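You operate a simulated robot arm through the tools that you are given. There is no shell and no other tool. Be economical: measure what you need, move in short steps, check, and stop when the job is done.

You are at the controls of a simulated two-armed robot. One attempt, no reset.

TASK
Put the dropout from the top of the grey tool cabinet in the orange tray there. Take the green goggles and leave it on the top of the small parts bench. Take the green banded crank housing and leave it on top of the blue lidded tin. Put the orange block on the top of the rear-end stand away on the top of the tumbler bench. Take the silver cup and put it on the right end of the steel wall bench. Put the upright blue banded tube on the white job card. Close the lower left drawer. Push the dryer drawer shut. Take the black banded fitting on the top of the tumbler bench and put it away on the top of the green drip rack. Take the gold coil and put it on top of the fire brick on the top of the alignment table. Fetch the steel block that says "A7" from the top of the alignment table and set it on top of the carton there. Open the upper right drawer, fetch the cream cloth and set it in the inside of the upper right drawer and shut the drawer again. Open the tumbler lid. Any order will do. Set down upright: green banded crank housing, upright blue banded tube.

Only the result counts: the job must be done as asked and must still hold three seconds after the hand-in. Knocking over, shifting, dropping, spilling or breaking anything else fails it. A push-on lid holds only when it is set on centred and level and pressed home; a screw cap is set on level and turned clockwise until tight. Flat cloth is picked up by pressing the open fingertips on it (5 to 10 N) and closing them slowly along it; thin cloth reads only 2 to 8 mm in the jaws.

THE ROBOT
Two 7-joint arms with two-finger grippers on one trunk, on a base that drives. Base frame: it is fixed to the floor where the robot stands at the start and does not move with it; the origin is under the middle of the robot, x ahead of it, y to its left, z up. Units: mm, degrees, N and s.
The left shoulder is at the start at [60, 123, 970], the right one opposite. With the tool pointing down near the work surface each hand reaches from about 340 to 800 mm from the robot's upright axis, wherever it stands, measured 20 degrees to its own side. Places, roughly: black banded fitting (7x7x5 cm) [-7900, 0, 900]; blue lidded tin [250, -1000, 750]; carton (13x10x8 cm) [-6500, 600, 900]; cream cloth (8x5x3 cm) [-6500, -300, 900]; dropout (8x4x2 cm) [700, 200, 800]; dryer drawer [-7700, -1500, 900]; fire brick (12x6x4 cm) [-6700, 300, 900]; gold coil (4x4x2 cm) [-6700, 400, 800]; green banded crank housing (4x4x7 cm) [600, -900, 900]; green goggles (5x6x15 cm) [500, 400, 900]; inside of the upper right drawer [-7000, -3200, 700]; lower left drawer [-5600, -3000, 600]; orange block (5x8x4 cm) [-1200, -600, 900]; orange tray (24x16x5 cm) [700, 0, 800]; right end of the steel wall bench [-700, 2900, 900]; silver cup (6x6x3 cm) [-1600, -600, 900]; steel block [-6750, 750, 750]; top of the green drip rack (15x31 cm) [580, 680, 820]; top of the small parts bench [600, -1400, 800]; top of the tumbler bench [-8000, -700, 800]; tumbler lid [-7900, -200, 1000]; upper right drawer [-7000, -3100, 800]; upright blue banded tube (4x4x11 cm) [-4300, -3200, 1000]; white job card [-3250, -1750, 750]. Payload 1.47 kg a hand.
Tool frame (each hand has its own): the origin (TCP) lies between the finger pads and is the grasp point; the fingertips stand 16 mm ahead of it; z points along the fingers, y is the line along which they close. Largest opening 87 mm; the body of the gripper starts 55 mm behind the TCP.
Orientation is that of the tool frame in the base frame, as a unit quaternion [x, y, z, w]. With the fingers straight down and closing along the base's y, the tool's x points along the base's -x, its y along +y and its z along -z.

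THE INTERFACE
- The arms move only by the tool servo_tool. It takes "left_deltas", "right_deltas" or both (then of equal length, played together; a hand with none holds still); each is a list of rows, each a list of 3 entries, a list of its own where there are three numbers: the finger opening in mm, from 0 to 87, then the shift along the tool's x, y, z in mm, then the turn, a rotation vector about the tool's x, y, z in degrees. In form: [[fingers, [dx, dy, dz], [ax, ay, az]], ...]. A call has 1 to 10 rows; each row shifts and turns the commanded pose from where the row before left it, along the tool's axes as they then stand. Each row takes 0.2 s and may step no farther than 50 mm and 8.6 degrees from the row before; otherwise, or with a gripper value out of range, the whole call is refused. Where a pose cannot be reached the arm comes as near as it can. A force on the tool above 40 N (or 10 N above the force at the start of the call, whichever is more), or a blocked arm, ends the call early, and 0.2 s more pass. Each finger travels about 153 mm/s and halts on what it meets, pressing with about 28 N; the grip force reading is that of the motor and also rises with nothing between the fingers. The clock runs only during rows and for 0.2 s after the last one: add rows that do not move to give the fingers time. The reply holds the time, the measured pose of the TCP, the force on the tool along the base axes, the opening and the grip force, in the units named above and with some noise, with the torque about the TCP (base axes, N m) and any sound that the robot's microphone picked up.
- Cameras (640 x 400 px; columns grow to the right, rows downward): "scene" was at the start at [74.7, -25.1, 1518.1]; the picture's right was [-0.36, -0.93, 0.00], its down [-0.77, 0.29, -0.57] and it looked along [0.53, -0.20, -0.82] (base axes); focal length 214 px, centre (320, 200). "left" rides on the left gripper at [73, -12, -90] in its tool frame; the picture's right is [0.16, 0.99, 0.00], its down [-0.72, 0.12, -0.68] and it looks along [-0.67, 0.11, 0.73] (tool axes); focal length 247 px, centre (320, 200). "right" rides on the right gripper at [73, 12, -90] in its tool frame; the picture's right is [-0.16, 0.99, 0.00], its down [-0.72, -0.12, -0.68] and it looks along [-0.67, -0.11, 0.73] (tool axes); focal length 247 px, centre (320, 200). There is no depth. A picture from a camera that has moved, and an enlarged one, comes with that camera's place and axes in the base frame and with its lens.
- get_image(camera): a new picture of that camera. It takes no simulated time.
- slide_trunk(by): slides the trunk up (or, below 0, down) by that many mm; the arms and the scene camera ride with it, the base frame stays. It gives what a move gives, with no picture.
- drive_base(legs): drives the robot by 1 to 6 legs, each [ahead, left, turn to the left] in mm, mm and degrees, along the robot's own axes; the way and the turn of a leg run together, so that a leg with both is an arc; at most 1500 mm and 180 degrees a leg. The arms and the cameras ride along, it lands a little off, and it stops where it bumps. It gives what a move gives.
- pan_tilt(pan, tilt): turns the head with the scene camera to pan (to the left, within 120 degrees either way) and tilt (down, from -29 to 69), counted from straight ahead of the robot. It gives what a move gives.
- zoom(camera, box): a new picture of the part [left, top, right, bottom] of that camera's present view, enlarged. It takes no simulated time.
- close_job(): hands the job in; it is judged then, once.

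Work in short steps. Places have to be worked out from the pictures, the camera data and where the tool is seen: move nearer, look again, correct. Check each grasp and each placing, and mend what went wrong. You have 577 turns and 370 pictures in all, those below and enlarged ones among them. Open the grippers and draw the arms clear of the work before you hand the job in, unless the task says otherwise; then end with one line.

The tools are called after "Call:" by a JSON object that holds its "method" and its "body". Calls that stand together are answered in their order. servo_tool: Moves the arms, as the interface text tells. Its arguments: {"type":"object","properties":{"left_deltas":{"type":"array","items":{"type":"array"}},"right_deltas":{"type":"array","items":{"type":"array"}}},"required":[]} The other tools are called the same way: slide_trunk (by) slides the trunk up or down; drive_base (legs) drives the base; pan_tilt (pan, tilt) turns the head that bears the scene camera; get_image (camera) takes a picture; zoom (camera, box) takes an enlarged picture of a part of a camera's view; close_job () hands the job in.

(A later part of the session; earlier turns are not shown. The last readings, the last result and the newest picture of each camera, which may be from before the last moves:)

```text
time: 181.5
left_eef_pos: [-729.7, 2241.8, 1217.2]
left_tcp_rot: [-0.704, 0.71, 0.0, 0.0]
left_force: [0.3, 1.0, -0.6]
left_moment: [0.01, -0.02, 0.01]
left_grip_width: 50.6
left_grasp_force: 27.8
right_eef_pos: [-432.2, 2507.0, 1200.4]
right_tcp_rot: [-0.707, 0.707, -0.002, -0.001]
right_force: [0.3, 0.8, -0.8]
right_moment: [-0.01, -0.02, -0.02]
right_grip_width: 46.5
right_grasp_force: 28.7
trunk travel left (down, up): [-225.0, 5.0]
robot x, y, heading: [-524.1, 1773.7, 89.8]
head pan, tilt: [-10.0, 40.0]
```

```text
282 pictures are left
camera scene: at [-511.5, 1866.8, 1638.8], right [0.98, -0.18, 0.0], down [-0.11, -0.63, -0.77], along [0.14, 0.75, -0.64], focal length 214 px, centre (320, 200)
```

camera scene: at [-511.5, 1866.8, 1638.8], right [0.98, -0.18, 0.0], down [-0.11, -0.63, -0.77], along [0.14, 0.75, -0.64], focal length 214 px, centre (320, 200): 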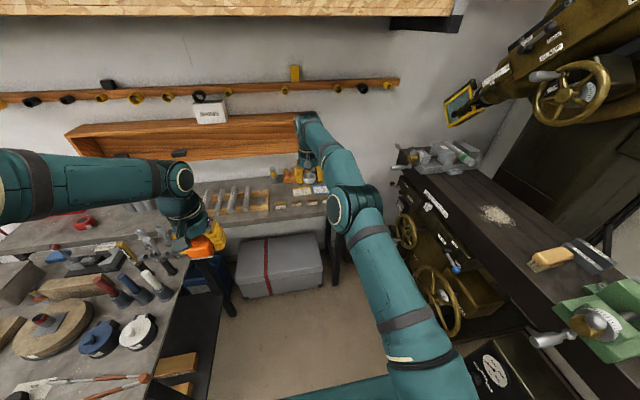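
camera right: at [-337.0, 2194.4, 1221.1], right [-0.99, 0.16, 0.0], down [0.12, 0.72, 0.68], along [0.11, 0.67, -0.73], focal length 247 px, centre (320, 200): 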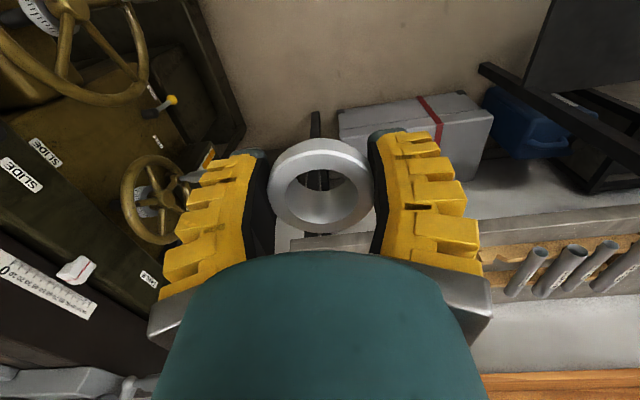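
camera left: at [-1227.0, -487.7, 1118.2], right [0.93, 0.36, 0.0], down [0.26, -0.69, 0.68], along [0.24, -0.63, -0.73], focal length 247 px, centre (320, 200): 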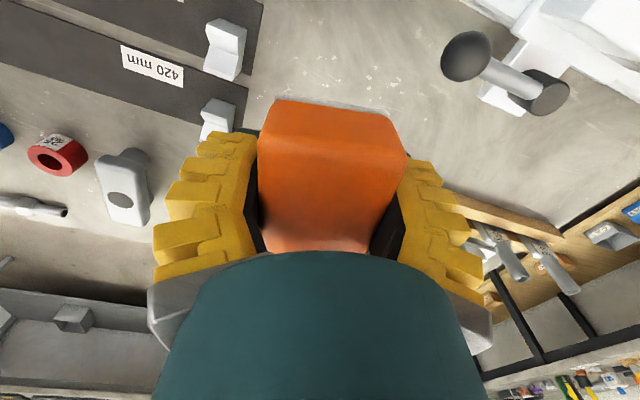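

The corridor is clear with the arm stretched. I creep ahead 280 mm.

Call:
{"method": "drive_base", "body": {"legs": [[150, -30, 0], [130, 0, 0]]}}

Call:
{"method": "pan_tilt", "body": {"pan": 5, "tilt": 40}}

Call:
{"method": "get_image", "body": {"camera": "scene"}}

Call:
{"method": "get_image", "body": {"camera": "right"}}

```text
time: 183.7
left_eef_pos: [-699.4, 2518.2, 1216.4]
left_tcp_rot: [-0.704, 0.71, 0.0, 0.001]
left_force: [1.2, 0.4, -1.8]
left_moment: [-0.01, 0.01, -0.01]
left_grip_width: 50.4
left_grasp_force: 27.8
right_eef_pos: [-401.5, 2783.6, 1201.7]
right_tcp_rot: [-0.706, 0.708, -0.001, 0.0]
right_force: [-0.1, 0.3, 0.1]
right_moment: [0.0, -0.01, 0.0]
right_grip_width: 46.6
right_grasp_force: 27.8
trunk travel left (down, up): [-225.0, 5.0]
robot x, y, heading: [-494.4, 2045.8, 89.8]
head pan, tilt: [-10.0, 40.0]
```

```text
time: 184.5
left_eef_pos: [-697.6, 2517.4, 1216.9]
left_tcp_rot: [-0.704, 0.71, 0.0, 0.0]
left_force: [0.3, 1.0, -1.2]
left_moment: [0.01, 0.02, 0.01]
left_grip_width: 50.9
left_grasp_force: 28.3
right_eef_pos: [-401.8, 2783.3, 1202.0]
right_tcp_rot: [-0.705, 0.709, 0.001, 0.0]
right_force: [1.2, -0.2, -1.1]
right_moment: [0.03, 0.0, -0.01]
right_grip_width: 46.4
right_grasp_force: 28.1
trunk travel left (down, up): [-225.0, 5.0]
robot x, y, heading: [-491.8, 2047.6, 89.8]
head pan, tilt: [5.0, 40.0]
```

```text
281 pictures are left
camera scene: at [-502.4, 2143.0, 1639.0], right [1.0, 0.08, 0.0], down [0.05, -0.64, -0.77], along [-0.06, 0.76, -0.64], focal length 214 px, centre (320, 200)
```

scene: 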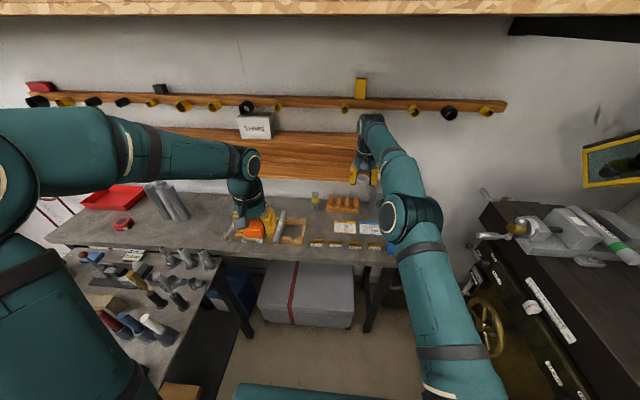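

```text
280 pictures are left
camera right: at [-412.3, 2709.8, 1291.6], right [-0.99, 0.16, 0.0], down [0.12, 0.72, 0.68], along [0.11, 0.67, -0.73], focal length 247 px, centre (320, 200)
```

right: 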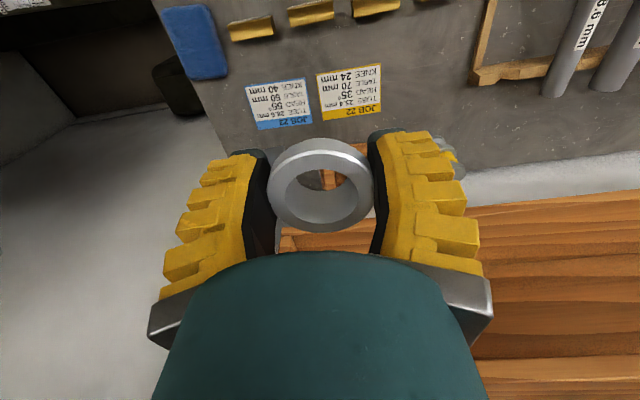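

Bench top is at z≈880. The free patch at the right end is centred about (−562, 2850), with the wall box's front at y≈2975. I drive ahead 100 mm, then position the right hand there, still high.

Call:
{"method": "drive_base", "body": {"legs": [[100, 0, 0]]}}

Call:
{"method": "servo_tool", "body": {"right_deltas": [[15, [8, 40, 20], [0, 0, 0]], [15, [8, 40, 20], [0, 0, 0]], [15, [8, 40, 20], [0, 0, 0]], [15, [8, 38, 20], [0, 0, 0]], [15, [0, 0, 40], [0, 0, 0]], [15, [0, 0, 0], [0, 0, 0]]]}}

Call:
{"method": "get_image", "body": {"camera": "right"}}

Call:
{"method": "get_image", "body": {"camera": "scene"}}

```text
time: 185.7
left_eef_pos: [-700.1, 2616.3, 1217.2]
left_tcp_rot: [-0.705, 0.709, 0.0, 0.0]
left_force: [-0.2, 0.3, -1.1]
left_moment: [-0.02, 0.0, -0.01]
left_grip_width: 50.4
left_grasp_force: 28.5
right_eef_pos: [-403.0, 2883.3, 1201.4]
right_tcp_rot: [-0.706, 0.708, 0.001, 0.0]
right_force: [0.2, 0.4, -1.1]
right_moment: [0.03, 0.0, 0.03]
right_grip_width: 46.6
right_grasp_force: 28.1
trunk travel left (down, up): [-225.0, 5.0]
robot x, y, heading: [-493.6, 2149.0, 89.7]
head pan, tilt: [5.0, 40.0]
```

```text
time: 187.1
left_eef_pos: [-700.1, 2616.8, 1216.9]
left_tcp_rot: [-0.705, 0.709, 0.0, -0.001]
left_force: [0.2, 0.3, -0.6]
left_moment: [0.01, -0.01, 0.0]
left_grip_width: 50.6
left_grasp_force: 27.8
right_eef_pos: [-562.3, 2853.8, 1081.0]
right_tcp_rot: [-0.706, 0.708, 0.0, 0.001]
right_force: [-0.7, -0.2, 0.5]
right_moment: [0.05, -0.01, -0.02]
right_grip_width: 46.2
right_grasp_force: 27.5
trunk travel left (down, up): [-225.0, 5.0]
robot x, y, heading: [-492.2, 2148.7, 89.8]
head pan, tilt: [5.0, 40.0]
```

```text
279 pictures are left
camera right: at [-572.8, 2780.4, 1170.3], right [-0.99, 0.16, 0.0], down [0.12, 0.72, 0.68], along [0.11, 0.67, -0.73], focal length 247 px, centre (320, 200)
```

right: 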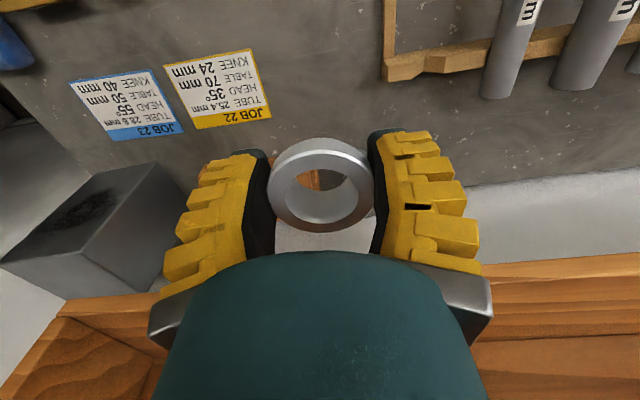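

```text
278 pictures are left
camera scene: at [-503.1, 2242.9, 1639.0], right [1.0, 0.09, 0.0], down [0.06, -0.64, -0.77], along [-0.07, 0.76, -0.64], focal length 214 px, centre (320, 200)
```

scene: 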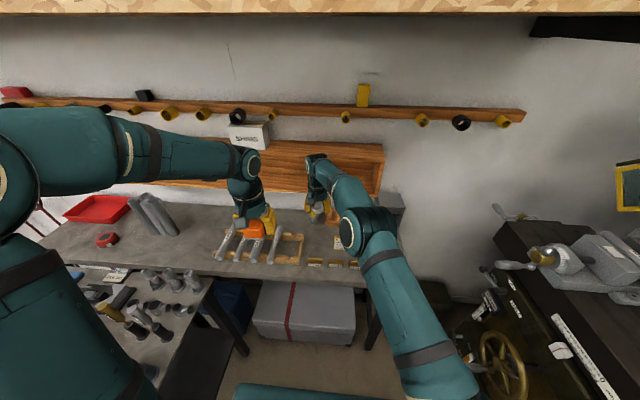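

Position good. I lower in steps to z≈912.

Call:
{"method": "servo_tool", "body": {"right_deltas": [[15, [0, 0, 40], [0, 0, 0]], [15, [0, 0, 40], [0, 0, 0]], [15, [0, 0, 40], [0, 0, 0]], [15, [0, 0, 40], [0, 0, 0]], [15, [0, 0, 8], [0, 0, 0]], [15, [0, 0, 0], [0, 0, 0]]]}}

Call:
{"method": "get_image", "body": {"camera": "right"}}

```text
time: 188.4
left_eef_pos: [-698.8, 2617.7, 1217.5]
left_tcp_rot: [-0.704, 0.71, 0.0, 0.0]
left_force: [0.2, -0.2, -1.5]
left_moment: [0.08, -0.01, 0.02]
left_grip_width: 50.5
left_grasp_force: 27.5
right_eef_pos: [-562.8, 2852.4, 914.2]
right_tcp_rot: [-0.707, 0.707, 0.0, 0.0]
right_force: [0.8, -0.8, -0.7]
right_moment: [0.01, 0.01, -0.01]
right_grip_width: 46.4
right_grasp_force: 27.8
trunk travel left (down, up): [-225.0, 5.0]
robot x, y, heading: [-489.9, 2145.1, 89.7]
head pan, tilt: [5.0, 40.0]
```

```text
277 pictures are left
camera right: at [-572.5, 2780.0, 1003.8], right [-0.99, 0.16, 0.0], down [0.12, 0.72, 0.68], along [0.11, 0.67, -0.73], focal length 247 px, centre (320, 200)
```

right: 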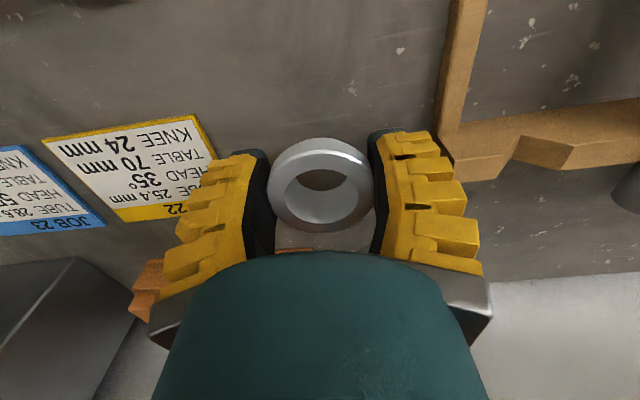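

Call:
{"method": "servo_tool", "body": {"right_deltas": [[15, [0, -8, 5], [0, 0, 0]], [15, [0, 0, 5], [0, 0, 0]], [15, [0, 0, 3], [0, 0, 0]], [15, [0, 0, 3], [0, 0, 0]], [15, [0, 0, 0], [0, 0, 0]]]}}

```text
time: 189.7
left_eef_pos: [-700.8, 2617.3, 1217.1]
left_tcp_rot: [-0.705, 0.709, 0.0, 0.0]
left_force: [-0.4, -0.8, -1.6]
left_moment: [-0.01, 0.0, 0.03]
left_grip_width: 50.6
left_grasp_force: 27.7
right_eef_pos: [-553.1, 2853.5, 899.1]
right_tcp_rot: [-0.706, 0.708, 0.0, 0.0]
right_force: [-0.2, -0.3, 0.9]
right_moment: [-0.02, 0.0, -0.01]
right_grip_width: 46.2
right_grasp_force: 28.0
trunk travel left (down, up): [-225.0, 5.0]
robot x, y, heading: [-496.2, 2144.3, 90.1]
head pan, tilt: [5.0, 40.0]
```

No contact yet; I continue down in small steps.

Call:
{"method": "servo_tool", "body": {"right_deltas": [[15, [0, 0, 3], [0, 0, 0]], [15, [0, 0, 3], [0, 0, 0]], [15, [0, 0, 0], [0, 0, 0]]]}}

Call:
{"method": "zoom", "body": {"camera": "right", "box": [220, 90, 420, 250]}}

```text
time: 190.4
left_eef_pos: [-699.2, 2617.5, 1218.8]
left_tcp_rot: [-0.705, 0.709, 0.0, 0.0]
left_force: [0.1, -0.1, -1.5]
left_moment: [-0.02, 0.0, -0.03]
left_grip_width: 50.5
left_grasp_force: 28.0
right_eef_pos: [-553.1, 2850.9, 893.2]
right_tcp_rot: [0.707, -0.707, 0.0, 0.001]
right_force: [0.6, -1.0, -0.2]
right_moment: [0.04, 0.0, -0.01]
right_grip_width: 46.7
right_grasp_force: 27.6
trunk travel left (down, up): [-225.0, 5.0]
robot x, y, heading: [-494.3, 2150.5, 89.9]
head pan, tilt: [5.0, 40.0]
```

```text
2.50 times, centred on (320, 170) of right
camera zoom: at [-564.1, 2778.7, 981.8], right [-0.99, 0.16, 0.0], down [0.12, 0.72, 0.68], along [0.11, 0.67, -0.73], focal length 617 px, centre (320, 275)
```

zoom: 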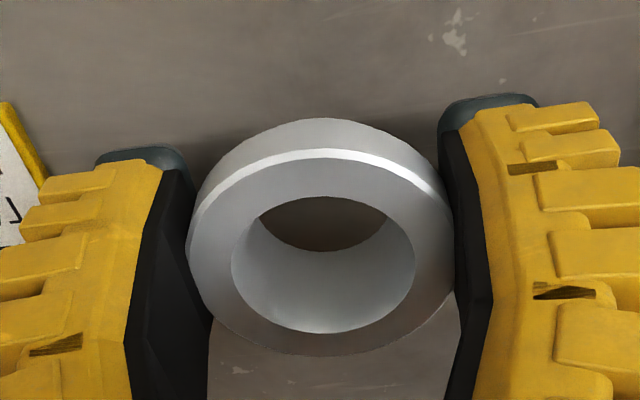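

Call:
{"method": "servo_tool", "body": {"right_deltas": [[15, [0, 0, 3], [0, 0, 0]], [15, [0, 0, 3], [0, 0, 0]], [15, [0, 0, 3], [0, 0, 0]], [15, [0, 0, 0], [0, 0, 0]]]}}

```text
time: 191.4
left_eef_pos: [-700.3, 2617.1, 1217.5]
left_tcp_rot: [-0.705, 0.71, 0.0, 0.0]
left_force: [-0.1, -1.0, -1.0]
left_moment: [0.0, 0.01, -0.03]
left_grip_width: 50.5
left_grasp_force: 27.6
right_eef_pos: [-552.4, 2852.0, 884.4]
right_tcp_rot: [-0.707, 0.707, 0.0, -0.001]
right_force: [-0.5, -0.1, -0.6]
right_moment: [0.0, 0.03, -0.01]
right_grip_width: 46.6
right_grasp_force: 28.1
trunk travel left (down, up): [-225.0, 5.0]
robot x, y, heading: [-494.4, 2146.7, 89.8]
head pan, tilt: [5.0, 40.0]
```

Call:
{"method": "servo_tool", "body": {"right_deltas": [[15, [0, 0, 3], [0, 0, 0]], [15, [0, 0, 3], [0, 0, 0]], [15, [0, 0, 3], [0, 0, 0]], [15, [0, 0, 3], [0, 0, 0]], [15, [0, 0, 0], [0, 0, 0]]]}}

Call:
{"method": "get_image", "body": {"camera": "right"}}

```text
time: 192.7
left_eef_pos: [-699.9, 2618.0, 1217.8]
left_tcp_rot: [-0.704, 0.71, 0.0, 0.0]
left_force: [-0.2, 0.4, -0.7]
left_moment: [0.01, 0.02, -0.05]
left_grip_width: 50.7
left_grasp_force: 28.8
right_eef_pos: [-551.6, 2850.9, 877.0]
right_tcp_rot: [-0.706, 0.708, 0.002, 0.001]
right_force: [-2.5, 5.0, 16.3]
right_moment: [-0.07, 0.02, -0.02]
right_grip_width: 47.5
right_grasp_force: 28.2
right hand out of reach, approached as far as the arm can: row 4
trunk travel left (down, up): [-225.0, 5.0]
robot x, y, heading: [-491.1, 2148.3, 89.7]
head pan, tilt: [5.0, 40.0]
```

```text
275 pictures are left
camera right: at [-562.9, 2778.0, 965.6], right [-0.99, 0.16, 0.0], down [0.12, 0.72, 0.68], along [0.11, 0.68, -0.73], focal length 247 px, centre (320, 200)
```

right: 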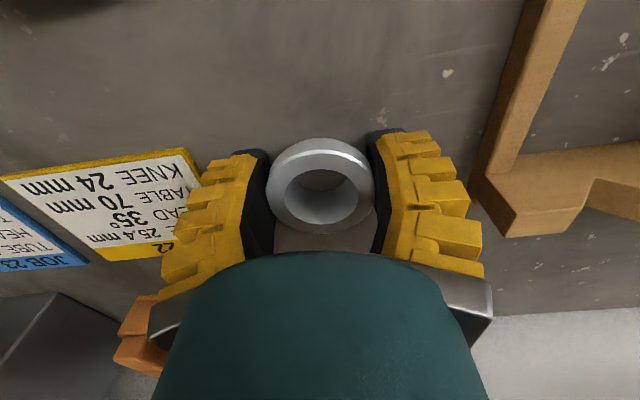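

Contact (16 N). I release gradually, then rise.

Call:
{"method": "servo_tool", "body": {"right_deltas": [[15, [0, 0, -2], [0, 0, 0]], [46, [0, 0, 0], [0, 0, 0]], [54, [0, 0, 0], [0, 0, 0]], [62, [0, 0, 0], [0, 0, 0]], [66, [0, 0, 0], [0, 0, 0]], [66, [0, 0, -20], [0, 0, 0]], [66, [0, 0, -40], [0, 0, 0]], [66, [0, 0, -40], [0, 0, 0]], [66, [0, 0, -40], [0, 0, 0]]]}}

Call:
{"method": "get_image", "body": {"camera": "right"}}

```text
time: 194.7
left_eef_pos: [-698.4, 2617.8, 1216.7]
left_tcp_rot: [-0.704, 0.71, 0.0, 0.001]
left_force: [0.7, 0.0, -1.1]
left_moment: [0.02, -0.02, 0.01]
left_grip_width: 50.8
left_grasp_force: 28.4
right_eef_pos: [-551.3, 2849.4, 1016.2]
right_tcp_rot: [0.707, -0.707, 0.0, -0.001]
right_force: [-0.3, 0.0, -0.8]
right_moment: [-0.01, -0.01, 0.03]
right_grip_width: 69.8
right_grasp_force: 2.3
trunk travel left (down, up): [-225.0, 5.0]
robot x, y, heading: [-493.6, 2147.2, 89.9]
head pan, tilt: [5.0, 40.0]
```

```text
274 pictures are left
camera right: at [-563.1, 2775.8, 1105.8], right [-0.99, 0.16, 0.0], down [0.12, 0.72, 0.68], along [0.11, 0.67, -0.73], focal length 247 px, centre (320, 200)
```

right: 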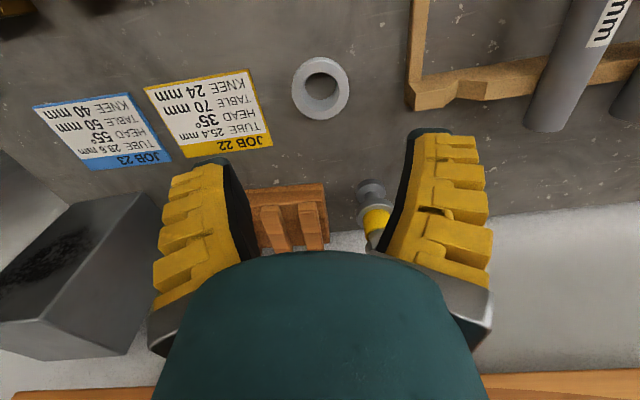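

The cup stands on the bench. I raise and retract the right hand, back out, and bring the trunk down.

Call:
{"method": "servo_tool", "body": {"right_deltas": [[66, [0, 0, -40], [0, 0, 0]], [66, [0, 0, -40], [0, 0, 0]], [66, [10, -20, -40], [0, 0, 0]], [66, [40, -25, 0], [0, 0, 0]], [66, [40, -25, 0], [0, 0, 0]]]}}

Call:
{"method": "drive_base", "body": {"legs": [[-600, 0, 0]]}}

Call:
{"method": "servo_tool", "body": {"right_deltas": [[66, [35, -35, 0], [0, 0, 0]], [66, [35, -35, 0], [0, 0, 0]], [66, [35, -35, 0], [0, 0, 0]], [66, [30, -35, 0], [0, 0, 0]]]}}

Call:
{"method": "slide_trunk", "body": {"by": -100}}

Call:
{"method": "drive_base", "body": {"legs": [[0, -310, 0], [-1500, 0, 0], [-1500, 0, 0]]}}

```text
time: 195.8
left_eef_pos: [-698.8, 2615.6, 1217.1]
left_tcp_rot: [-0.705, 0.709, 0.0, 0.0]
left_force: [1.0, 0.2, -1.2]
left_moment: [0.04, 0.01, -0.01]
left_grip_width: 50.8
left_grasp_force: 28.4
right_eef_pos: [-482.8, 2759.7, 1138.2]
right_tcp_rot: [-0.706, 0.708, 0.001, 0.0]
right_force: [-0.2, -1.0, 0.4]
right_moment: [0.03, 0.01, 0.0]
right_grip_width: 69.9
right_grasp_force: 2.9
trunk travel left (down, up): [-225.0, 5.0]
robot x, y, heading: [-494.5, 2147.6, 89.8]
head pan, tilt: [5.0, 40.0]
```

```text
time: 199.3
left_eef_pos: [-700.1, 2000.2, 1217.3]
left_tcp_rot: [-0.705, 0.709, 0.0, 0.0]
left_force: [0.2, -0.3, -0.7]
left_moment: [-0.01, 0.0, 0.03]
left_grip_width: 50.7
left_grasp_force: 27.8
right_eef_pos: [-483.8, 2143.0, 1137.9]
right_tcp_rot: [-0.707, 0.707, 0.001, -0.001]
right_force: [0.6, -0.2, 0.1]
right_moment: [0.02, -0.02, 0.01]
right_grip_width: 69.8
right_grasp_force: 2.7
trunk travel left (down, up): [-225.0, 5.0]
robot x, y, heading: [-496.9, 1532.1, 89.9]
head pan, tilt: [5.0, 40.0]
```

```text
time: 200.3
left_eef_pos: [-699.0, 1999.4, 1218.1]
left_tcp_rot: [-0.704, 0.71, -0.001, 0.001]
left_force: [-0.4, 0.8, -0.8]
left_moment: [0.0, 0.01, 0.01]
left_grip_width: 50.7
left_grasp_force: 27.5
right_eef_pos: [-344.7, 2008.7, 1136.4]
right_tcp_rot: [-0.707, 0.707, 0.0, 0.0]
right_force: [0.4, -0.8, -0.1]
right_moment: [0.05, 0.04, 0.02]
right_grip_width: 70.1
right_grasp_force: 2.8
trunk travel left (down, up): [-225.0, 5.0]
robot x, y, heading: [-493.2, 1532.6, 90.2]
head pan, tilt: [5.0, 40.0]
```

```text
time: 201.7
left_eef_pos: [-700.8, 2001.1, 1117.5]
left_tcp_rot: [-0.705, 0.709, -0.001, 0.001]
left_force: [-0.7, 0.6, -1.1]
left_moment: [-0.02, -0.04, -0.01]
left_grip_width: 50.6
left_grasp_force: 28.8
right_eef_pos: [-346.3, 2008.9, 1036.7]
right_tcp_rot: [-0.706, 0.708, 0.001, -0.001]
right_force: [0.0, 0.0, -0.3]
right_moment: [-0.01, 0.0, 0.0]
right_grip_width: 69.9
right_grasp_force: 3.0
trunk travel left (down, up): [-125.0, 105.0]
robot x, y, heading: [-491.8, 1532.6, 90.0]
head pan, tilt: [5.0, 40.0]
```

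```text
time: 204.7
left_eef_pos: [-404.1, 1999.6, 1117.9]
left_tcp_rot: [-0.704, 0.71, 0.0, -0.001]
left_force: [0.8, -0.7, -1.2]
left_moment: [0.01, 0.01, 0.0]
left_grip_width: 50.6
left_grasp_force: 27.8
right_eef_pos: [-55.6, 2007.7, 1036.6]
right_tcp_rot: [-0.706, 0.708, 0.004, -0.003]
right_force: [0.1, 0.4, 0.4]
right_moment: [0.0, -0.03, -0.03]
right_grip_width: 70.1
right_grasp_force: 2.2
trunk travel left (down, up): [-125.0, 105.0]
robot x, y, heading: [-191.8, 1529.3, 89.9]
head pan, tilt: [5.0, 40.0]
stopped in leg 1: the robot was blocked; the commanded pose is now the measured one
```

Something on the right blocked me at the end of the sideways leg. I look to the right to see what I touched.

Call:
{"method": "pan_tilt", "body": {"pan": -75, "tilt": 45}}

Call:
{"method": "get_image", "body": {"camera": "scene"}}

```text
time: 206.2
left_eef_pos: [-405.5, 1999.7, 1116.6]
left_tcp_rot: [-0.704, 0.711, 0.0, 0.0]
left_force: [0.5, -0.1, 0.3]
left_moment: [-0.02, -0.03, 0.0]
left_grip_width: 50.4
left_grasp_force: 27.8
right_eef_pos: [-57.0, 2009.4, 1035.0]
right_tcp_rot: [-0.707, 0.707, 0.003, -0.001]
right_force: [-0.6, 0.4, 0.4]
right_moment: [-0.02, -0.05, -0.01]
right_grip_width: 70.3
right_grasp_force: 2.9
trunk travel left (down, up): [-125.0, 105.0]
robot x, y, heading: [-195.2, 1529.3, 90.0]
head pan, tilt: [-75.0, 45.0]
```

```text
273 pictures are left
camera scene: at [-122.5, 1562.1, 1531.7], right [0.26, -0.97, 0.0], down [-0.68, -0.18, -0.71], along [0.68, 0.18, -0.71], focal length 214 px, centre (320, 200)
```

scene: 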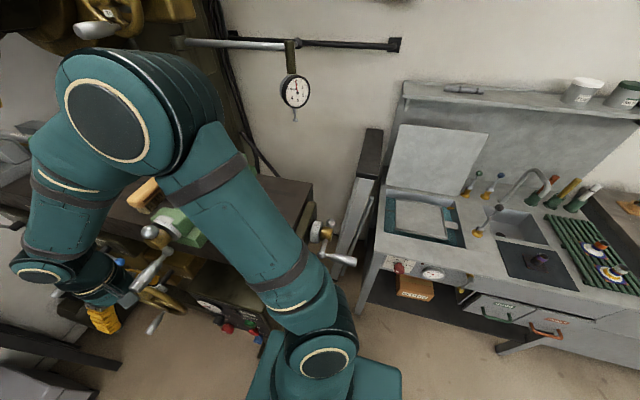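

The right arm touched the milling machine's crank area. I ease away to the left, then back off south.

Call:
{"method": "drive_base", "body": {"legs": [[0, 90, 0], [-700, 0, 0]]}}

Call:
{"method": "get_image", "body": {"camera": "scene"}}

```text
time: 211.1
left_eef_pos: [-495.0, 1300.4, 1116.8]
left_tcp_rot: [-0.705, 0.71, 0.0, 0.0]
left_force: [1.1, 0.3, -1.4]
left_moment: [0.04, 0.02, -0.03]
left_grip_width: 50.6
left_grasp_force: 28.3
right_eef_pos: [-145.9, 1310.1, 1038.3]
right_tcp_rot: [-0.707, 0.708, 0.003, -0.002]
right_force: [0.7, -0.4, -0.4]
right_moment: [0.05, 0.04, 0.02]
right_grip_width: 70.1
right_grasp_force: 3.1
trunk travel left (down, up): [-125.0, 105.0]
robot x, y, heading: [-287.6, 835.4, 90.1]
head pan, tilt: [-75.0, 45.0]
```

```text
272 pictures are left
camera scene: at [-211.1, 863.2, 1531.7], right [0.26, -0.97, 0.0], down [-0.68, -0.18, -0.71], along [0.68, 0.18, -0.71], focal length 214 px, centre (320, 200)
```

scene: 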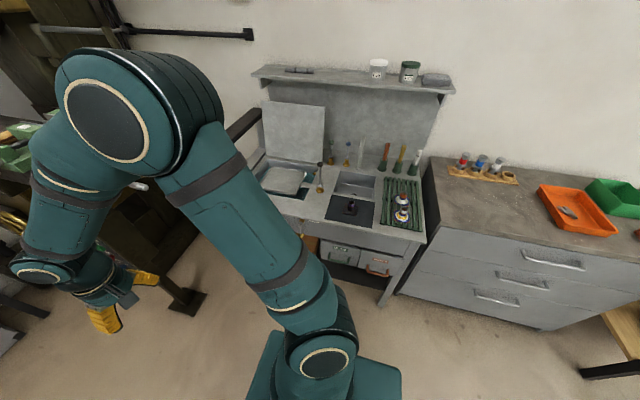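

I glance at the machine to see that nothing on it was disturbed.

Call:
{"method": "pan_tilt", "body": {"pan": -25, "tilt": 20}}

Call:
{"method": "get_image", "body": {"camera": "scene"}}

```text
time: 212.3
left_eef_pos: [-494.0, 1300.8, 1116.3]
left_tcp_rot: [-0.705, 0.709, -0.001, 0.0]
left_force: [0.0, 0.6, -0.8]
left_moment: [0.0, 0.0, 0.0]
left_grip_width: 50.5
left_grasp_force: 28.0
right_eef_pos: [-144.4, 1311.0, 1037.4]
right_tcp_rot: [-0.707, 0.707, 0.003, -0.003]
right_force: [0.5, 0.1, -0.1]
right_moment: [-0.01, 0.01, -0.02]
right_grip_width: 69.9
right_grasp_force: 3.0
trunk travel left (down, up): [-125.0, 105.0]
robot x, y, heading: [-288.8, 833.3, 89.9]
head pan, tilt: [-25.0, 20.0]
```

```text
271 pictures are left
camera scene: at [-250.3, 927.2, 1570.3], right [0.91, -0.42, 0.0], down [-0.14, -0.31, -0.94], along [0.4, 0.85, -0.34], focal length 214 px, centre (320, 200)
```

scene: 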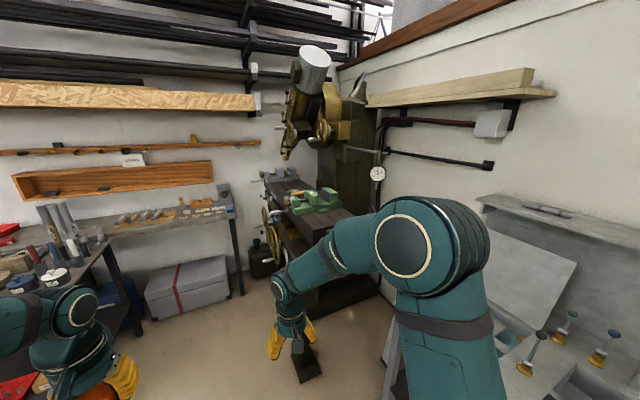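

All fine. I back south past the stand, turn west and drive along the open floor.

Call:
{"method": "drive_base", "body": {"legs": [[-1250, 0, 0], [-1200, 0, 0], [0, 0, 90], [1300, 0, 0]]}}

Call:
{"method": "pan_tilt", "body": {"pan": 0, "tilt": 20}}

Call:
{"method": "get_image", "body": {"camera": "scene"}}

```text
time: 234.3
left_eef_pos: [-2020.5, -1875.7, 1116.8]
left_tcp_rot: [1.0, 0.006, 0.0, 0.0]
left_force: [0.2, -0.1, -0.9]
left_moment: [-0.03, 0.0, 0.0]
left_grip_width: 50.5
left_grasp_force: 27.9
right_eef_pos: [-2034.4, -1526.6, 1036.0]
right_tcp_rot: [1.0, 0.008, 0.0, 0.003]
right_force: [0.0, 0.0, -0.4]
right_moment: [-0.01, 0.02, 0.0]
right_grip_width: 70.1
right_grasp_force: 3.0
trunk travel left (down, up): [-125.0, 105.0]
robot x, y, heading: [-1554.6, -1659.2, -178.8]
head pan, tilt: [-25.0, 20.0]
```

```text
time: 235.2
left_eef_pos: [-2020.8, -1875.8, 1117.0]
left_tcp_rot: [1.0, 0.005, 0.001, 0.0]
left_force: [-0.4, -0.6, -1.3]
left_moment: [-0.05, -0.02, -0.05]
left_grip_width: 50.6
left_grasp_force: 28.4
right_eef_pos: [-2035.1, -1526.2, 1036.2]
right_tcp_rot: [1.0, 0.008, -0.001, 0.003]
right_force: [0.1, 0.0, -1.1]
right_moment: [0.0, -0.01, 0.01]
right_grip_width: 70.0
right_grasp_force: 2.8
trunk travel left (down, up): [-125.0, 105.0]
robot x, y, heading: [-1554.2, -1661.9, -179.0]
head pan, tilt: [0.0, 20.0]
```

```text
270 pictures are left
camera scene: at [-1660.1, -1661.2, 1570.3], right [-0.02, 1.0, 0.0], down [0.34, 0.01, -0.94], along [-0.94, -0.02, -0.34], focal length 214 px, centre (320, 200)
```

scene: 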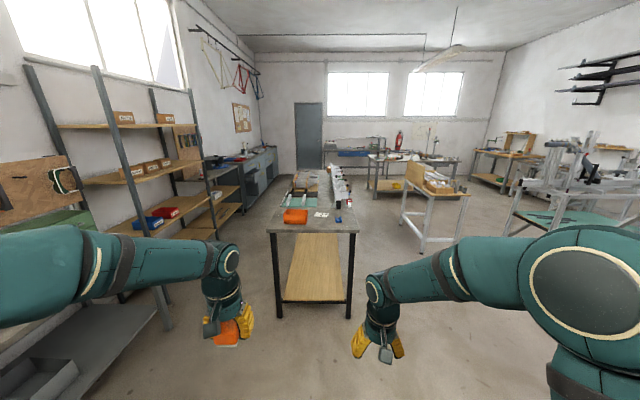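

Call:
{"method": "zoom", "body": {"camera": "scene", "box": [20, 80, 280, 250]}}

Call:
{"method": "zoom", "body": {"camera": "scene", "box": [250, 130, 520, 290]}}

```text
2.35 times, centred on (150, 165) of scene
camera zoom: at [-1660.1, -1661.2, 1570.3], right [-0.02, 1.0, 0.0], down [0.34, 0.01, -0.94], along [-0.94, -0.02, -0.34], focal length 505 px, centre (720, 282)
```

zoom: 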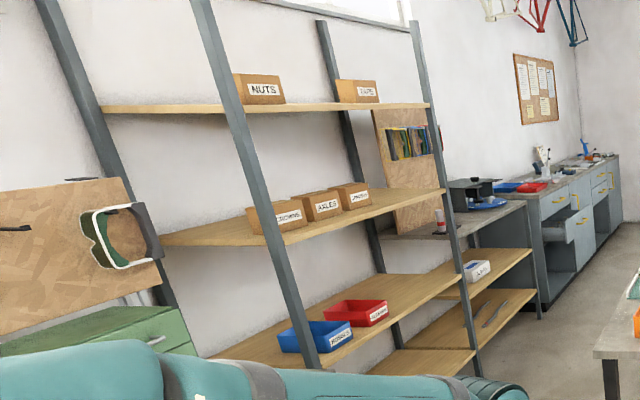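

```text
2.37 times, centred on (385, 210) of scene
camera zoom: at [-1660.1, -1661.2, 1570.3], right [-0.02, 1.0, 0.0], down [0.34, 0.01, -0.94], along [-0.94, -0.02, -0.34], focal length 508 px, centre (166, 176)
```

zoom: 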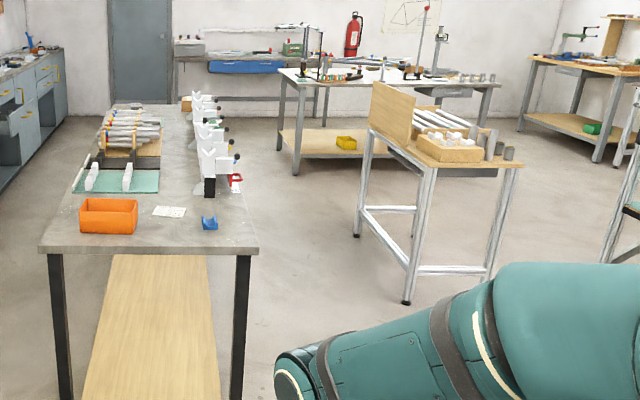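

The tube should be beyond the shelves to the south-west. I stretch both arms forward and raise them to narrow my outline for the corridor between the long table and the shelves.

Call:
{"method": "servo_tool", "body": {"left_deltas": [[10, [-40, -5, -15], [0, 0, 0]], [10, [-40, -5, -15], [0, 0, 0]], [10, [-40, -5, -15], [0, 0, 0]], [10, [-40, -5, -15], [0, 0, 0]], [10, [-40, -5, -15], [0, 0, 0]]], "right_deltas": [[70, [-40, 0, -28], [0, 0, 0]], [70, [-40, 0, -28], [0, 0, 0]], [70, [-40, 0, -28], [0, 0, 0]], [70, [-40, 0, -28], [0, 0, 0]], [70, [-40, 0, -28], [0, 0, 0]]]}}

Call:
{"method": "drive_base", "body": {"legs": [[0, 810, -1.0], [600, 0, 0]]}}

Call:
{"method": "get_image", "body": {"camera": "scene"}}

```text
time: 236.4
left_eef_pos: [-2221.1, -1852.8, 1190.8]
left_tcp_rot: [1.0, 0.005, 0.003, 0.0]
left_force: [-0.4, 0.4, -1.7]
left_moment: [0.02, -0.06, 0.02]
left_grip_width: 50.8
left_grasp_force: 28.1
right_eef_pos: [-2236.6, -1529.0, 1173.4]
right_tcp_rot: [1.0, 0.008, 0.002, 0.003]
right_force: [-0.2, 0.8, -0.2]
right_moment: [0.0, -0.08, -0.01]
right_grip_width: 73.6
right_grasp_force: 2.5
trunk travel left (down, up): [-125.0, 105.0]
robot x, y, heading: [-1555.8, -1657.5, -179.0]
head pan, tilt: [0.0, 20.0]
```

```text
time: 246.8
left_eef_pos: [-2818.0, -2632.5, 1192.3]
left_tcp_rot: [1.0, -0.008, 0.001, 0.0]
left_force: [0.0, 0.1, -1.3]
left_moment: [-0.02, 0.01, 0.0]
left_grip_width: 50.6
left_grasp_force: 28.1
right_eef_pos: [-2824.2, -2308.0, 1175.6]
right_tcp_rot: [1.0, -0.005, 0.0, 0.004]
right_force: [0.1, 0.0, -0.7]
right_moment: [-0.01, -0.03, -0.02]
right_grip_width: 73.3
right_grasp_force: 2.5
trunk travel left (down, up): [-125.0, 105.0]
robot x, y, heading: [-2144.4, -2456.7, 179.2]
head pan, tilt: [0.0, 20.0]
```

```text
267 pictures are left
camera scene: at [-2254.6, -2456.1, 1570.3], right [0.01, 1.0, 0.0], down [0.34, 0.0, -0.94], along [-0.94, 0.01, -0.34], focal length 214 px, centre (320, 200)
```

scene: 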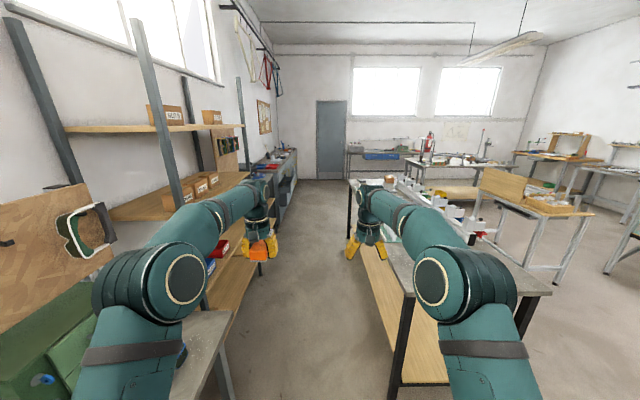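

The left elbow is close to the shelf line. I stretch the left arm further and inward, then check.

Call:
{"method": "servo_tool", "body": {"left_deltas": [[10, [-30, -25, 0], [0, 0, 0]], [10, [-30, -25, 0], [0, 0, 0]], [10, [-30, -25, 0], [0, 0, 0]]], "right_deltas": [[70, [-30, 0, 0], [0, 0, 0]], [70, [-30, 0, 0], [0, 0, 0]], [70, [-20, 0, 0], [0, 0, 0]]]}}

Call:
{"method": "pan_tilt", "body": {"pan": 0, "tilt": 45}}

Call:
{"method": "get_image", "body": {"camera": "scene"}}

```text
time: 247.7
left_eef_pos: [-2862.6, -2580.5, 1186.3]
left_tcp_rot: [1.0, -0.009, 0.001, 0.0]
left_force: [-0.1, -0.3, -0.4]
left_moment: [-0.03, -0.07, -0.02]
left_grip_width: 50.6
left_grasp_force: 28.1
left hand out of reach, approached as far as the arm can: row 2, 3
right_eef_pos: [-2867.4, -2307.9, 1168.9]
right_tcp_rot: [1.0, -0.005, 0.0, 0.004]
right_force: [0.1, 0.1, -0.6]
right_moment: [0.02, -0.01, 0.0]
right_grip_width: 73.3
right_grasp_force: 2.5
right hand out of reach, approached as far as the arm can: row 2, 3
trunk travel left (down, up): [-125.0, 105.0]
robot x, y, heading: [-2148.0, -2456.1, 179.6]
head pan, tilt: [0.0, 20.0]
```

```text
time: 248.5
left_eef_pos: [-2862.1, -2579.4, 1187.8]
left_tcp_rot: [1.0, -0.009, 0.001, 0.0]
left_force: [-0.4, -0.1, -1.5]
left_moment: [0.02, 0.01, 0.02]
left_grip_width: 50.8
left_grasp_force: 28.1
right_eef_pos: [-2865.8, -2308.0, 1169.1]
right_tcp_rot: [1.0, -0.005, -0.001, 0.004]
right_force: [-1.3, -0.5, 0.2]
right_moment: [0.02, 0.01, 0.0]
right_grip_width: 73.7
right_grasp_force: 2.5
trunk travel left (down, up): [-125.0, 105.0]
robot x, y, heading: [-2145.5, -2456.8, 179.3]
head pan, tilt: [0.0, 45.0]
```

```text
266 pictures are left
camera scene: at [-2242.4, -2456.2, 1531.7], right [0.01, 1.0, 0.0], down [0.71, -0.01, -0.71], along [-0.71, 0.01, -0.71], focal length 214 px, centre (320, 200)
```

scene: 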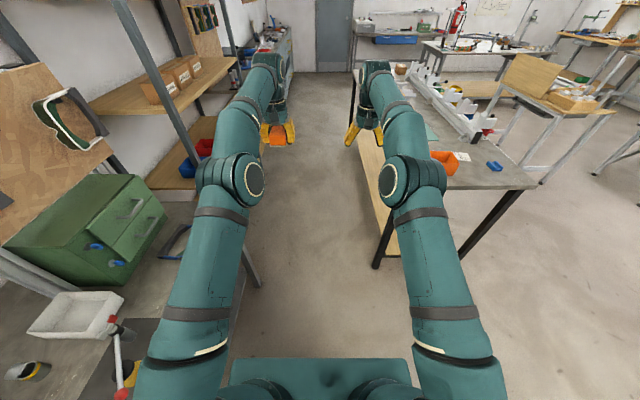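

Arms are now narrow and I am centred between the legs (y −1990 and −2920). I drive ahead in short legs.

Call:
{"method": "drive_base", "body": {"legs": [[500, 0, 0.5], [700, 0, 0]]}}

Call:
{"method": "pan_tilt", "body": {"pan": 12, "tilt": 30}}

Call:
{"method": "get_image", "body": {"camera": "scene"}}

```text
time: 254.9
left_eef_pos: [-4069.6, -2578.0, 1186.7]
left_tcp_rot: [1.0, -0.009, 0.0, 0.0]
left_force: [-0.3, 0.0, -0.9]
left_moment: [-0.03, -0.03, -0.01]
left_grip_width: 50.5
left_grasp_force: 27.7
right_eef_pos: [-4074.2, -2306.5, 1170.3]
right_tcp_rot: [1.0, -0.005, -0.001, 0.004]
right_force: [0.2, 0.5, 0.0]
right_moment: [0.03, -0.01, 0.05]
right_grip_width: 73.4
right_grasp_force: 2.7
trunk travel left (down, up): [-125.0, 105.0]
robot x, y, heading: [-3357.6, -2454.0, 179.4]
head pan, tilt: [0.0, 45.0]
```

```text
time: 255.7
left_eef_pos: [-4069.6, -2578.2, 1187.0]
left_tcp_rot: [1.0, -0.009, 0.001, 0.0]
left_force: [0.5, 0.3, -1.7]
left_moment: [-0.02, -0.01, -0.02]
left_grip_width: 50.4
left_grasp_force: 28.0
right_eef_pos: [-4073.5, -2305.6, 1170.3]
right_tcp_rot: [1.0, -0.005, -0.001, 0.003]
right_force: [-1.2, 0.2, 0.4]
right_moment: [0.0, -0.01, 0.0]
right_grip_width: 73.4
right_grasp_force: 2.8
trunk travel left (down, up): [-125.0, 105.0]
robot x, y, heading: [-3356.7, -2457.6, 179.3]
head pan, tilt: [12.0, 30.0]
```

```text
265 pictures are left
camera scene: at [-3455.9, -2472.2, 1554.2], right [-0.2, 0.98, 0.0], down [0.49, 0.1, -0.87], along [-0.85, -0.17, -0.5], focal length 214 px, centre (320, 200)
```

scene: 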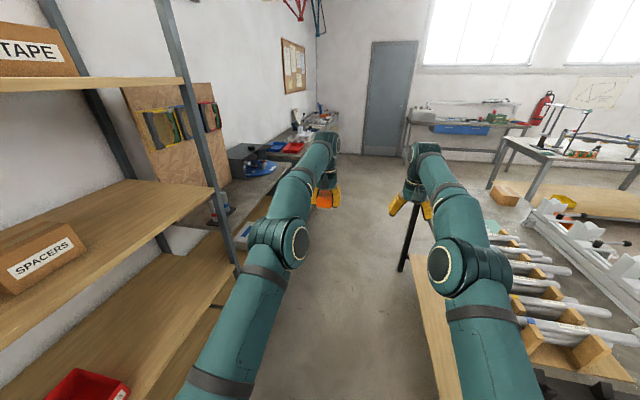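

I continue 950 mm ahead, then turn left to face the bench there.

Call:
{"method": "drive_base", "body": {"legs": [[950, 30, 0.5], [0, 0, 45], [0, 0, 45]]}}

Call:
{"method": "pan_tilt", "body": {"pan": 0, "tilt": 40}}

Call:
{"method": "get_image", "body": {"camera": "scene"}}

```text
time: 264.7
left_eef_pos: [-4250.3, -3201.8, 1184.8]
left_tcp_rot: [0.737, 0.675, 0.003, -0.003]
left_force: [0.3, -0.2, -1.7]
left_moment: [0.0, 0.02, 0.01]
left_grip_width: 50.7
left_grasp_force: 27.7
right_eef_pos: [-4506.4, -3195.2, 1169.4]
right_tcp_rot: [0.726, 0.687, 0.002, 0.005]
right_force: [0.0, 0.6, 0.3]
right_moment: [0.02, -0.03, -0.02]
right_grip_width: 73.3
right_grasp_force: 2.3
trunk travel left (down, up): [-125.0, 105.0]
robot x, y, heading: [-4323.7, -2486.0, -93.4]
head pan, tilt: [12.0, 30.0]
stopped in leg 3: the robot was blocked; the commanded pose is now the measured one
```

```text
time: 265.4
left_eef_pos: [-4248.9, -3202.5, 1184.4]
left_tcp_rot: [0.737, 0.676, 0.003, -0.003]
left_force: [1.0, 0.0, -1.2]
left_moment: [-0.02, 0.0, -0.01]
left_grip_width: 50.3
left_grasp_force: 27.7
right_eef_pos: [-4507.8, -3196.6, 1169.2]
right_tcp_rot: [0.727, 0.687, 0.003, 0.004]
right_force: [1.2, 0.7, 0.1]
right_moment: [0.01, 0.02, -0.01]
right_grip_width: 73.7
right_grasp_force: 2.4
trunk travel left (down, up): [-125.0, 105.0]
robot x, y, heading: [-4324.6, -2483.4, -93.5]
head pan, tilt: [0.0, 40.0]
```

```text
264 pictures are left
camera scene: at [-4333.5, -2579.0, 1538.9], right [-1.0, 0.06, 0.0], down [0.04, 0.64, -0.77], along [-0.04, -0.76, -0.64], focal length 214 px, centre (320, 200)
```

scene: 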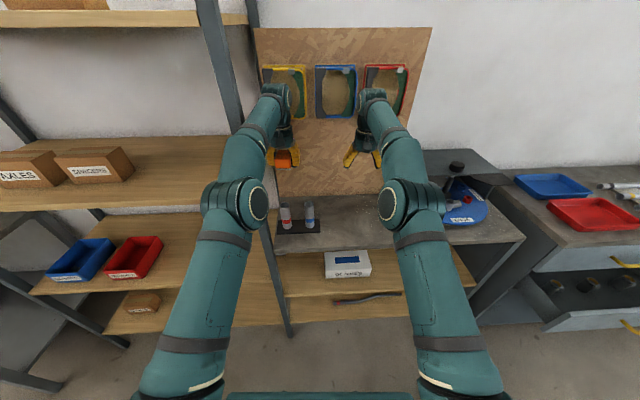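

The turn was blocked near its end, close to the board with goggles. I draw both hands straight back toward me and look.

Call:
{"method": "servo_tool", "body": {"left_deltas": [[10, [30, 0, 0], [0, 0, 0]], [10, [40, 0, 0], [0, 0, 0]], [10, [40, 0, 0], [0, 0, 0]], [10, [40, 0, 0], [0, 0, 0]], [10, [40, 0, 0], [0, 0, 0]]], "right_deltas": [[70, [30, 0, 0], [0, 0, 0]], [70, [40, 0, 0], [0, 0, 0]], [70, [40, 0, 0], [0, 0, 0]], [70, [40, 0, 0], [0, 0, 0]], [70, [40, 0, 0], [0, 0, 0]]]}}

Call:
{"method": "get_image", "body": {"camera": "scene"}}

```text
time: 266.6
left_eef_pos: [-4230.3, -3009.4, 1187.7]
left_tcp_rot: [0.735, 0.678, 0.001, -0.002]
left_force: [-0.2, 0.7, -0.2]
left_moment: [-0.02, -0.01, -0.01]
left_grip_width: 50.4
left_grasp_force: 28.2
right_eef_pos: [-4491.5, -3003.7, 1170.2]
right_tcp_rot: [0.726, 0.688, 0.002, 0.005]
right_force: [-0.1, -0.4, 0.8]
right_moment: [-0.03, 0.03, -0.02]
right_grip_width: 73.5
right_grasp_force: 2.6
trunk travel left (down, up): [-125.0, 105.0]
robot x, y, heading: [-4320.1, -2486.5, -93.0]
head pan, tilt: [0.0, 40.0]
```

```text
263 pictures are left
camera scene: at [-4329.5, -2575.5, 1539.2], right [-1.0, 0.06, 0.0], down [0.04, 0.64, -0.77], along [-0.04, -0.77, -0.64], focal length 214 px, centre (320, 200)
```

scene: 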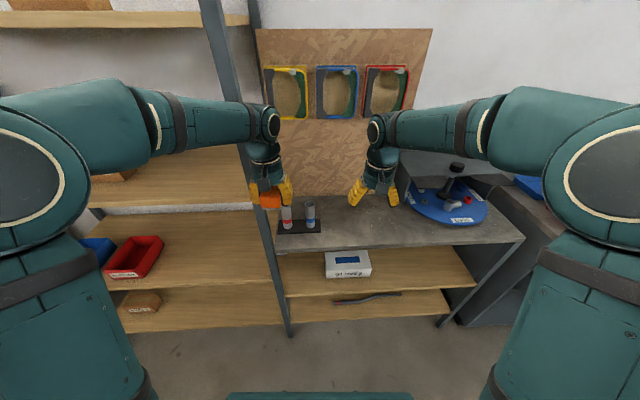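

The goggles on the board look undisturbed. The tubes stand on a black base on the bench; I zoom in.

Call:
{"method": "zoom", "body": {"camera": "scene", "box": [240, 150, 420, 290]}}

Call:
{"method": "get_image", "body": {"camera": "left"}}

Call:
{"method": "get_image", "body": {"camera": "right"}}

```text
2.86 times, centred on (330, 220) of scene
camera zoom: at [-4329.5, -2575.5, 1539.2], right [-1.0, 0.06, 0.0], down [0.04, 0.64, -0.77], along [-0.04, -0.77, -0.64], focal length 613 px, centre (291, 143)
```

zoom: 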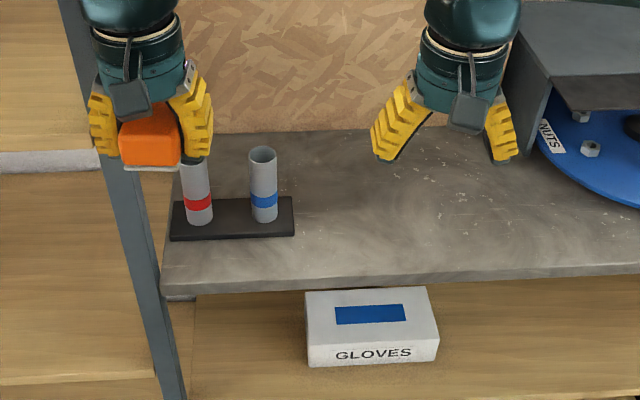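

```text
261 pictures are left
camera left: at [-4235.9, -2934.9, 1278.9], right [1.0, 0.08, 0.0], down [0.06, -0.73, 0.68], along [0.05, -0.68, -0.74], focal length 247 px, centre (320, 200)
```

left: 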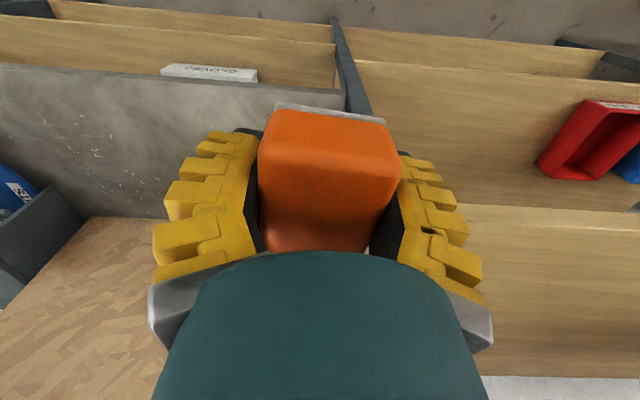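

```text
260 pictures are left
camera right: at [-4475.9, -2931.2, 1259.2], right [0.98, -0.21, 0.01], down [-0.16, -0.71, 0.68], along [-0.14, -0.67, -0.73], focal length 247 px, centre (320, 200)
```

right: 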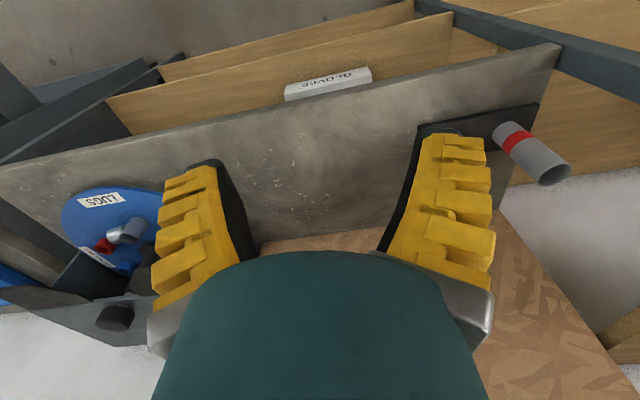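

I pull the left hand back and inward, away from the shelf post, then drive 90 mm closer.

Call:
{"method": "servo_tool", "body": {"left_deltas": [[10, [35, -20, -5], [0, 0, 0]], [10, [35, -20, -5], [0, 0, 0]], [10, [35, -20, -5], [0, 0, 0]], [10, [20, 0, -5], [0, 0, 0]]]}}

Call:
{"method": "drive_base", "body": {"legs": [[90, 0, 0]]}}

Call:
{"method": "servo_tool", "body": {"right_deltas": [[80, [0, 30, 15], [0, 0, 0]], [80, [0, 30, 15], [0, 0, 0]], [80, [0, 30, 15], [0, 0, 0]], [80, [0, 0, 0], [0, 0, 0]]]}}

Call:
{"method": "get_image", "body": {"camera": "right"}}

Call:
{"method": "get_image", "body": {"camera": "scene"}}

```text
time: 267.6
left_eef_pos: [-4277.4, -2883.1, 1207.5]
left_tcp_rot: [0.737, 0.676, 0.003, -0.002]
left_force: [-0.6, 0.4, -1.1]
left_moment: [0.04, 0.0, 0.02]
left_grip_width: 50.3
left_grasp_force: 27.3
right_eef_pos: [-4492.2, -3006.4, 1168.4]
right_tcp_rot: [0.726, 0.687, 0.002, 0.003]
right_force: [-0.6, -0.2, -1.8]
right_moment: [-0.01, 0.02, -0.04]
right_grip_width: 73.8
right_grasp_force: 2.3
trunk travel left (down, up): [-125.0, 105.0]
robot x, y, heading: [-4321.2, -2486.7, -93.2]
head pan, tilt: [0.0, 40.0]
```

```text
time: 268.7
left_eef_pos: [-4284.5, -2973.1, 1208.5]
left_tcp_rot: [0.736, 0.677, 0.002, -0.004]
left_force: [-0.1, 0.7, -0.7]
left_moment: [0.02, 0.0, 0.0]
left_grip_width: 50.6
left_grasp_force: 27.5
right_eef_pos: [-4497.1, -3095.6, 1168.4]
right_tcp_rot: [0.727, 0.687, 0.002, 0.004]
right_force: [1.0, -1.1, -0.2]
right_moment: [-0.01, 0.02, -0.01]
right_grip_width: 73.4
right_grasp_force: 2.6
trunk travel left (down, up): [-125.0, 105.0]
robot x, y, heading: [-4325.0, -2573.6, -93.3]
head pan, tilt: [0.0, 40.0]
```

```text
time: 269.7
left_eef_pos: [-4285.4, -2972.0, 1208.6]
left_tcp_rot: [0.737, 0.676, 0.002, -0.003]
left_force: [-1.5, -0.4, -0.9]
left_moment: [0.02, -0.03, 0.0]
left_grip_width: 50.5
left_grasp_force: 28.6
right_eef_pos: [-4408.4, -3098.7, 1123.1]
right_tcp_rot: [0.726, 0.688, 0.002, 0.004]
right_force: [0.3, -0.6, 0.9]
right_moment: [0.0, 0.0, 0.02]
right_grip_width: 81.9
right_grasp_force: 1.1
trunk travel left (down, up): [-125.0, 105.0]
robot x, y, heading: [-4328.1, -2575.5, -93.3]
head pan, tilt: [0.0, 40.0]
```

```text
259 pictures are left
camera right: at [-4391.5, -3026.6, 1213.0], right [0.98, -0.21, 0.01], down [-0.16, -0.71, 0.68], along [-0.14, -0.67, -0.73], focal length 247 px, centre (320, 200)
```

right: 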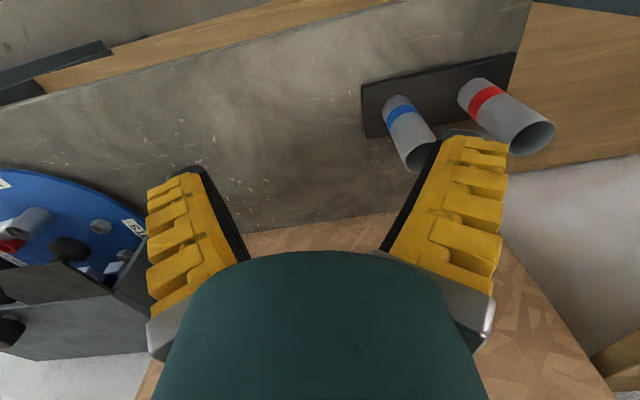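

```text
258 pictures are left
camera scene: at [-4336.1, -2667.1, 1538.9], right [-1.0, 0.06, 0.0], down [0.04, 0.64, -0.77], along [-0.04, -0.76, -0.64], focal length 214 px, centre (320, 200)
```

scene: 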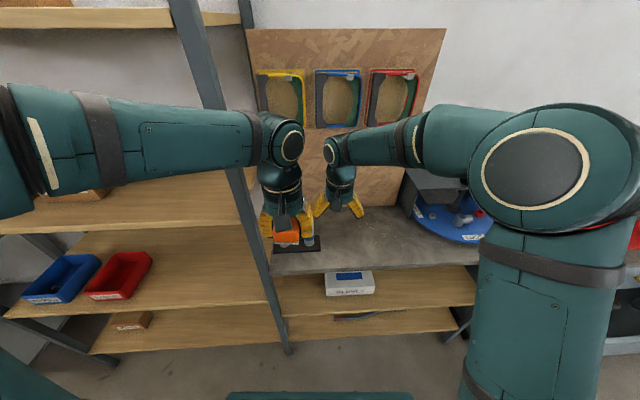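

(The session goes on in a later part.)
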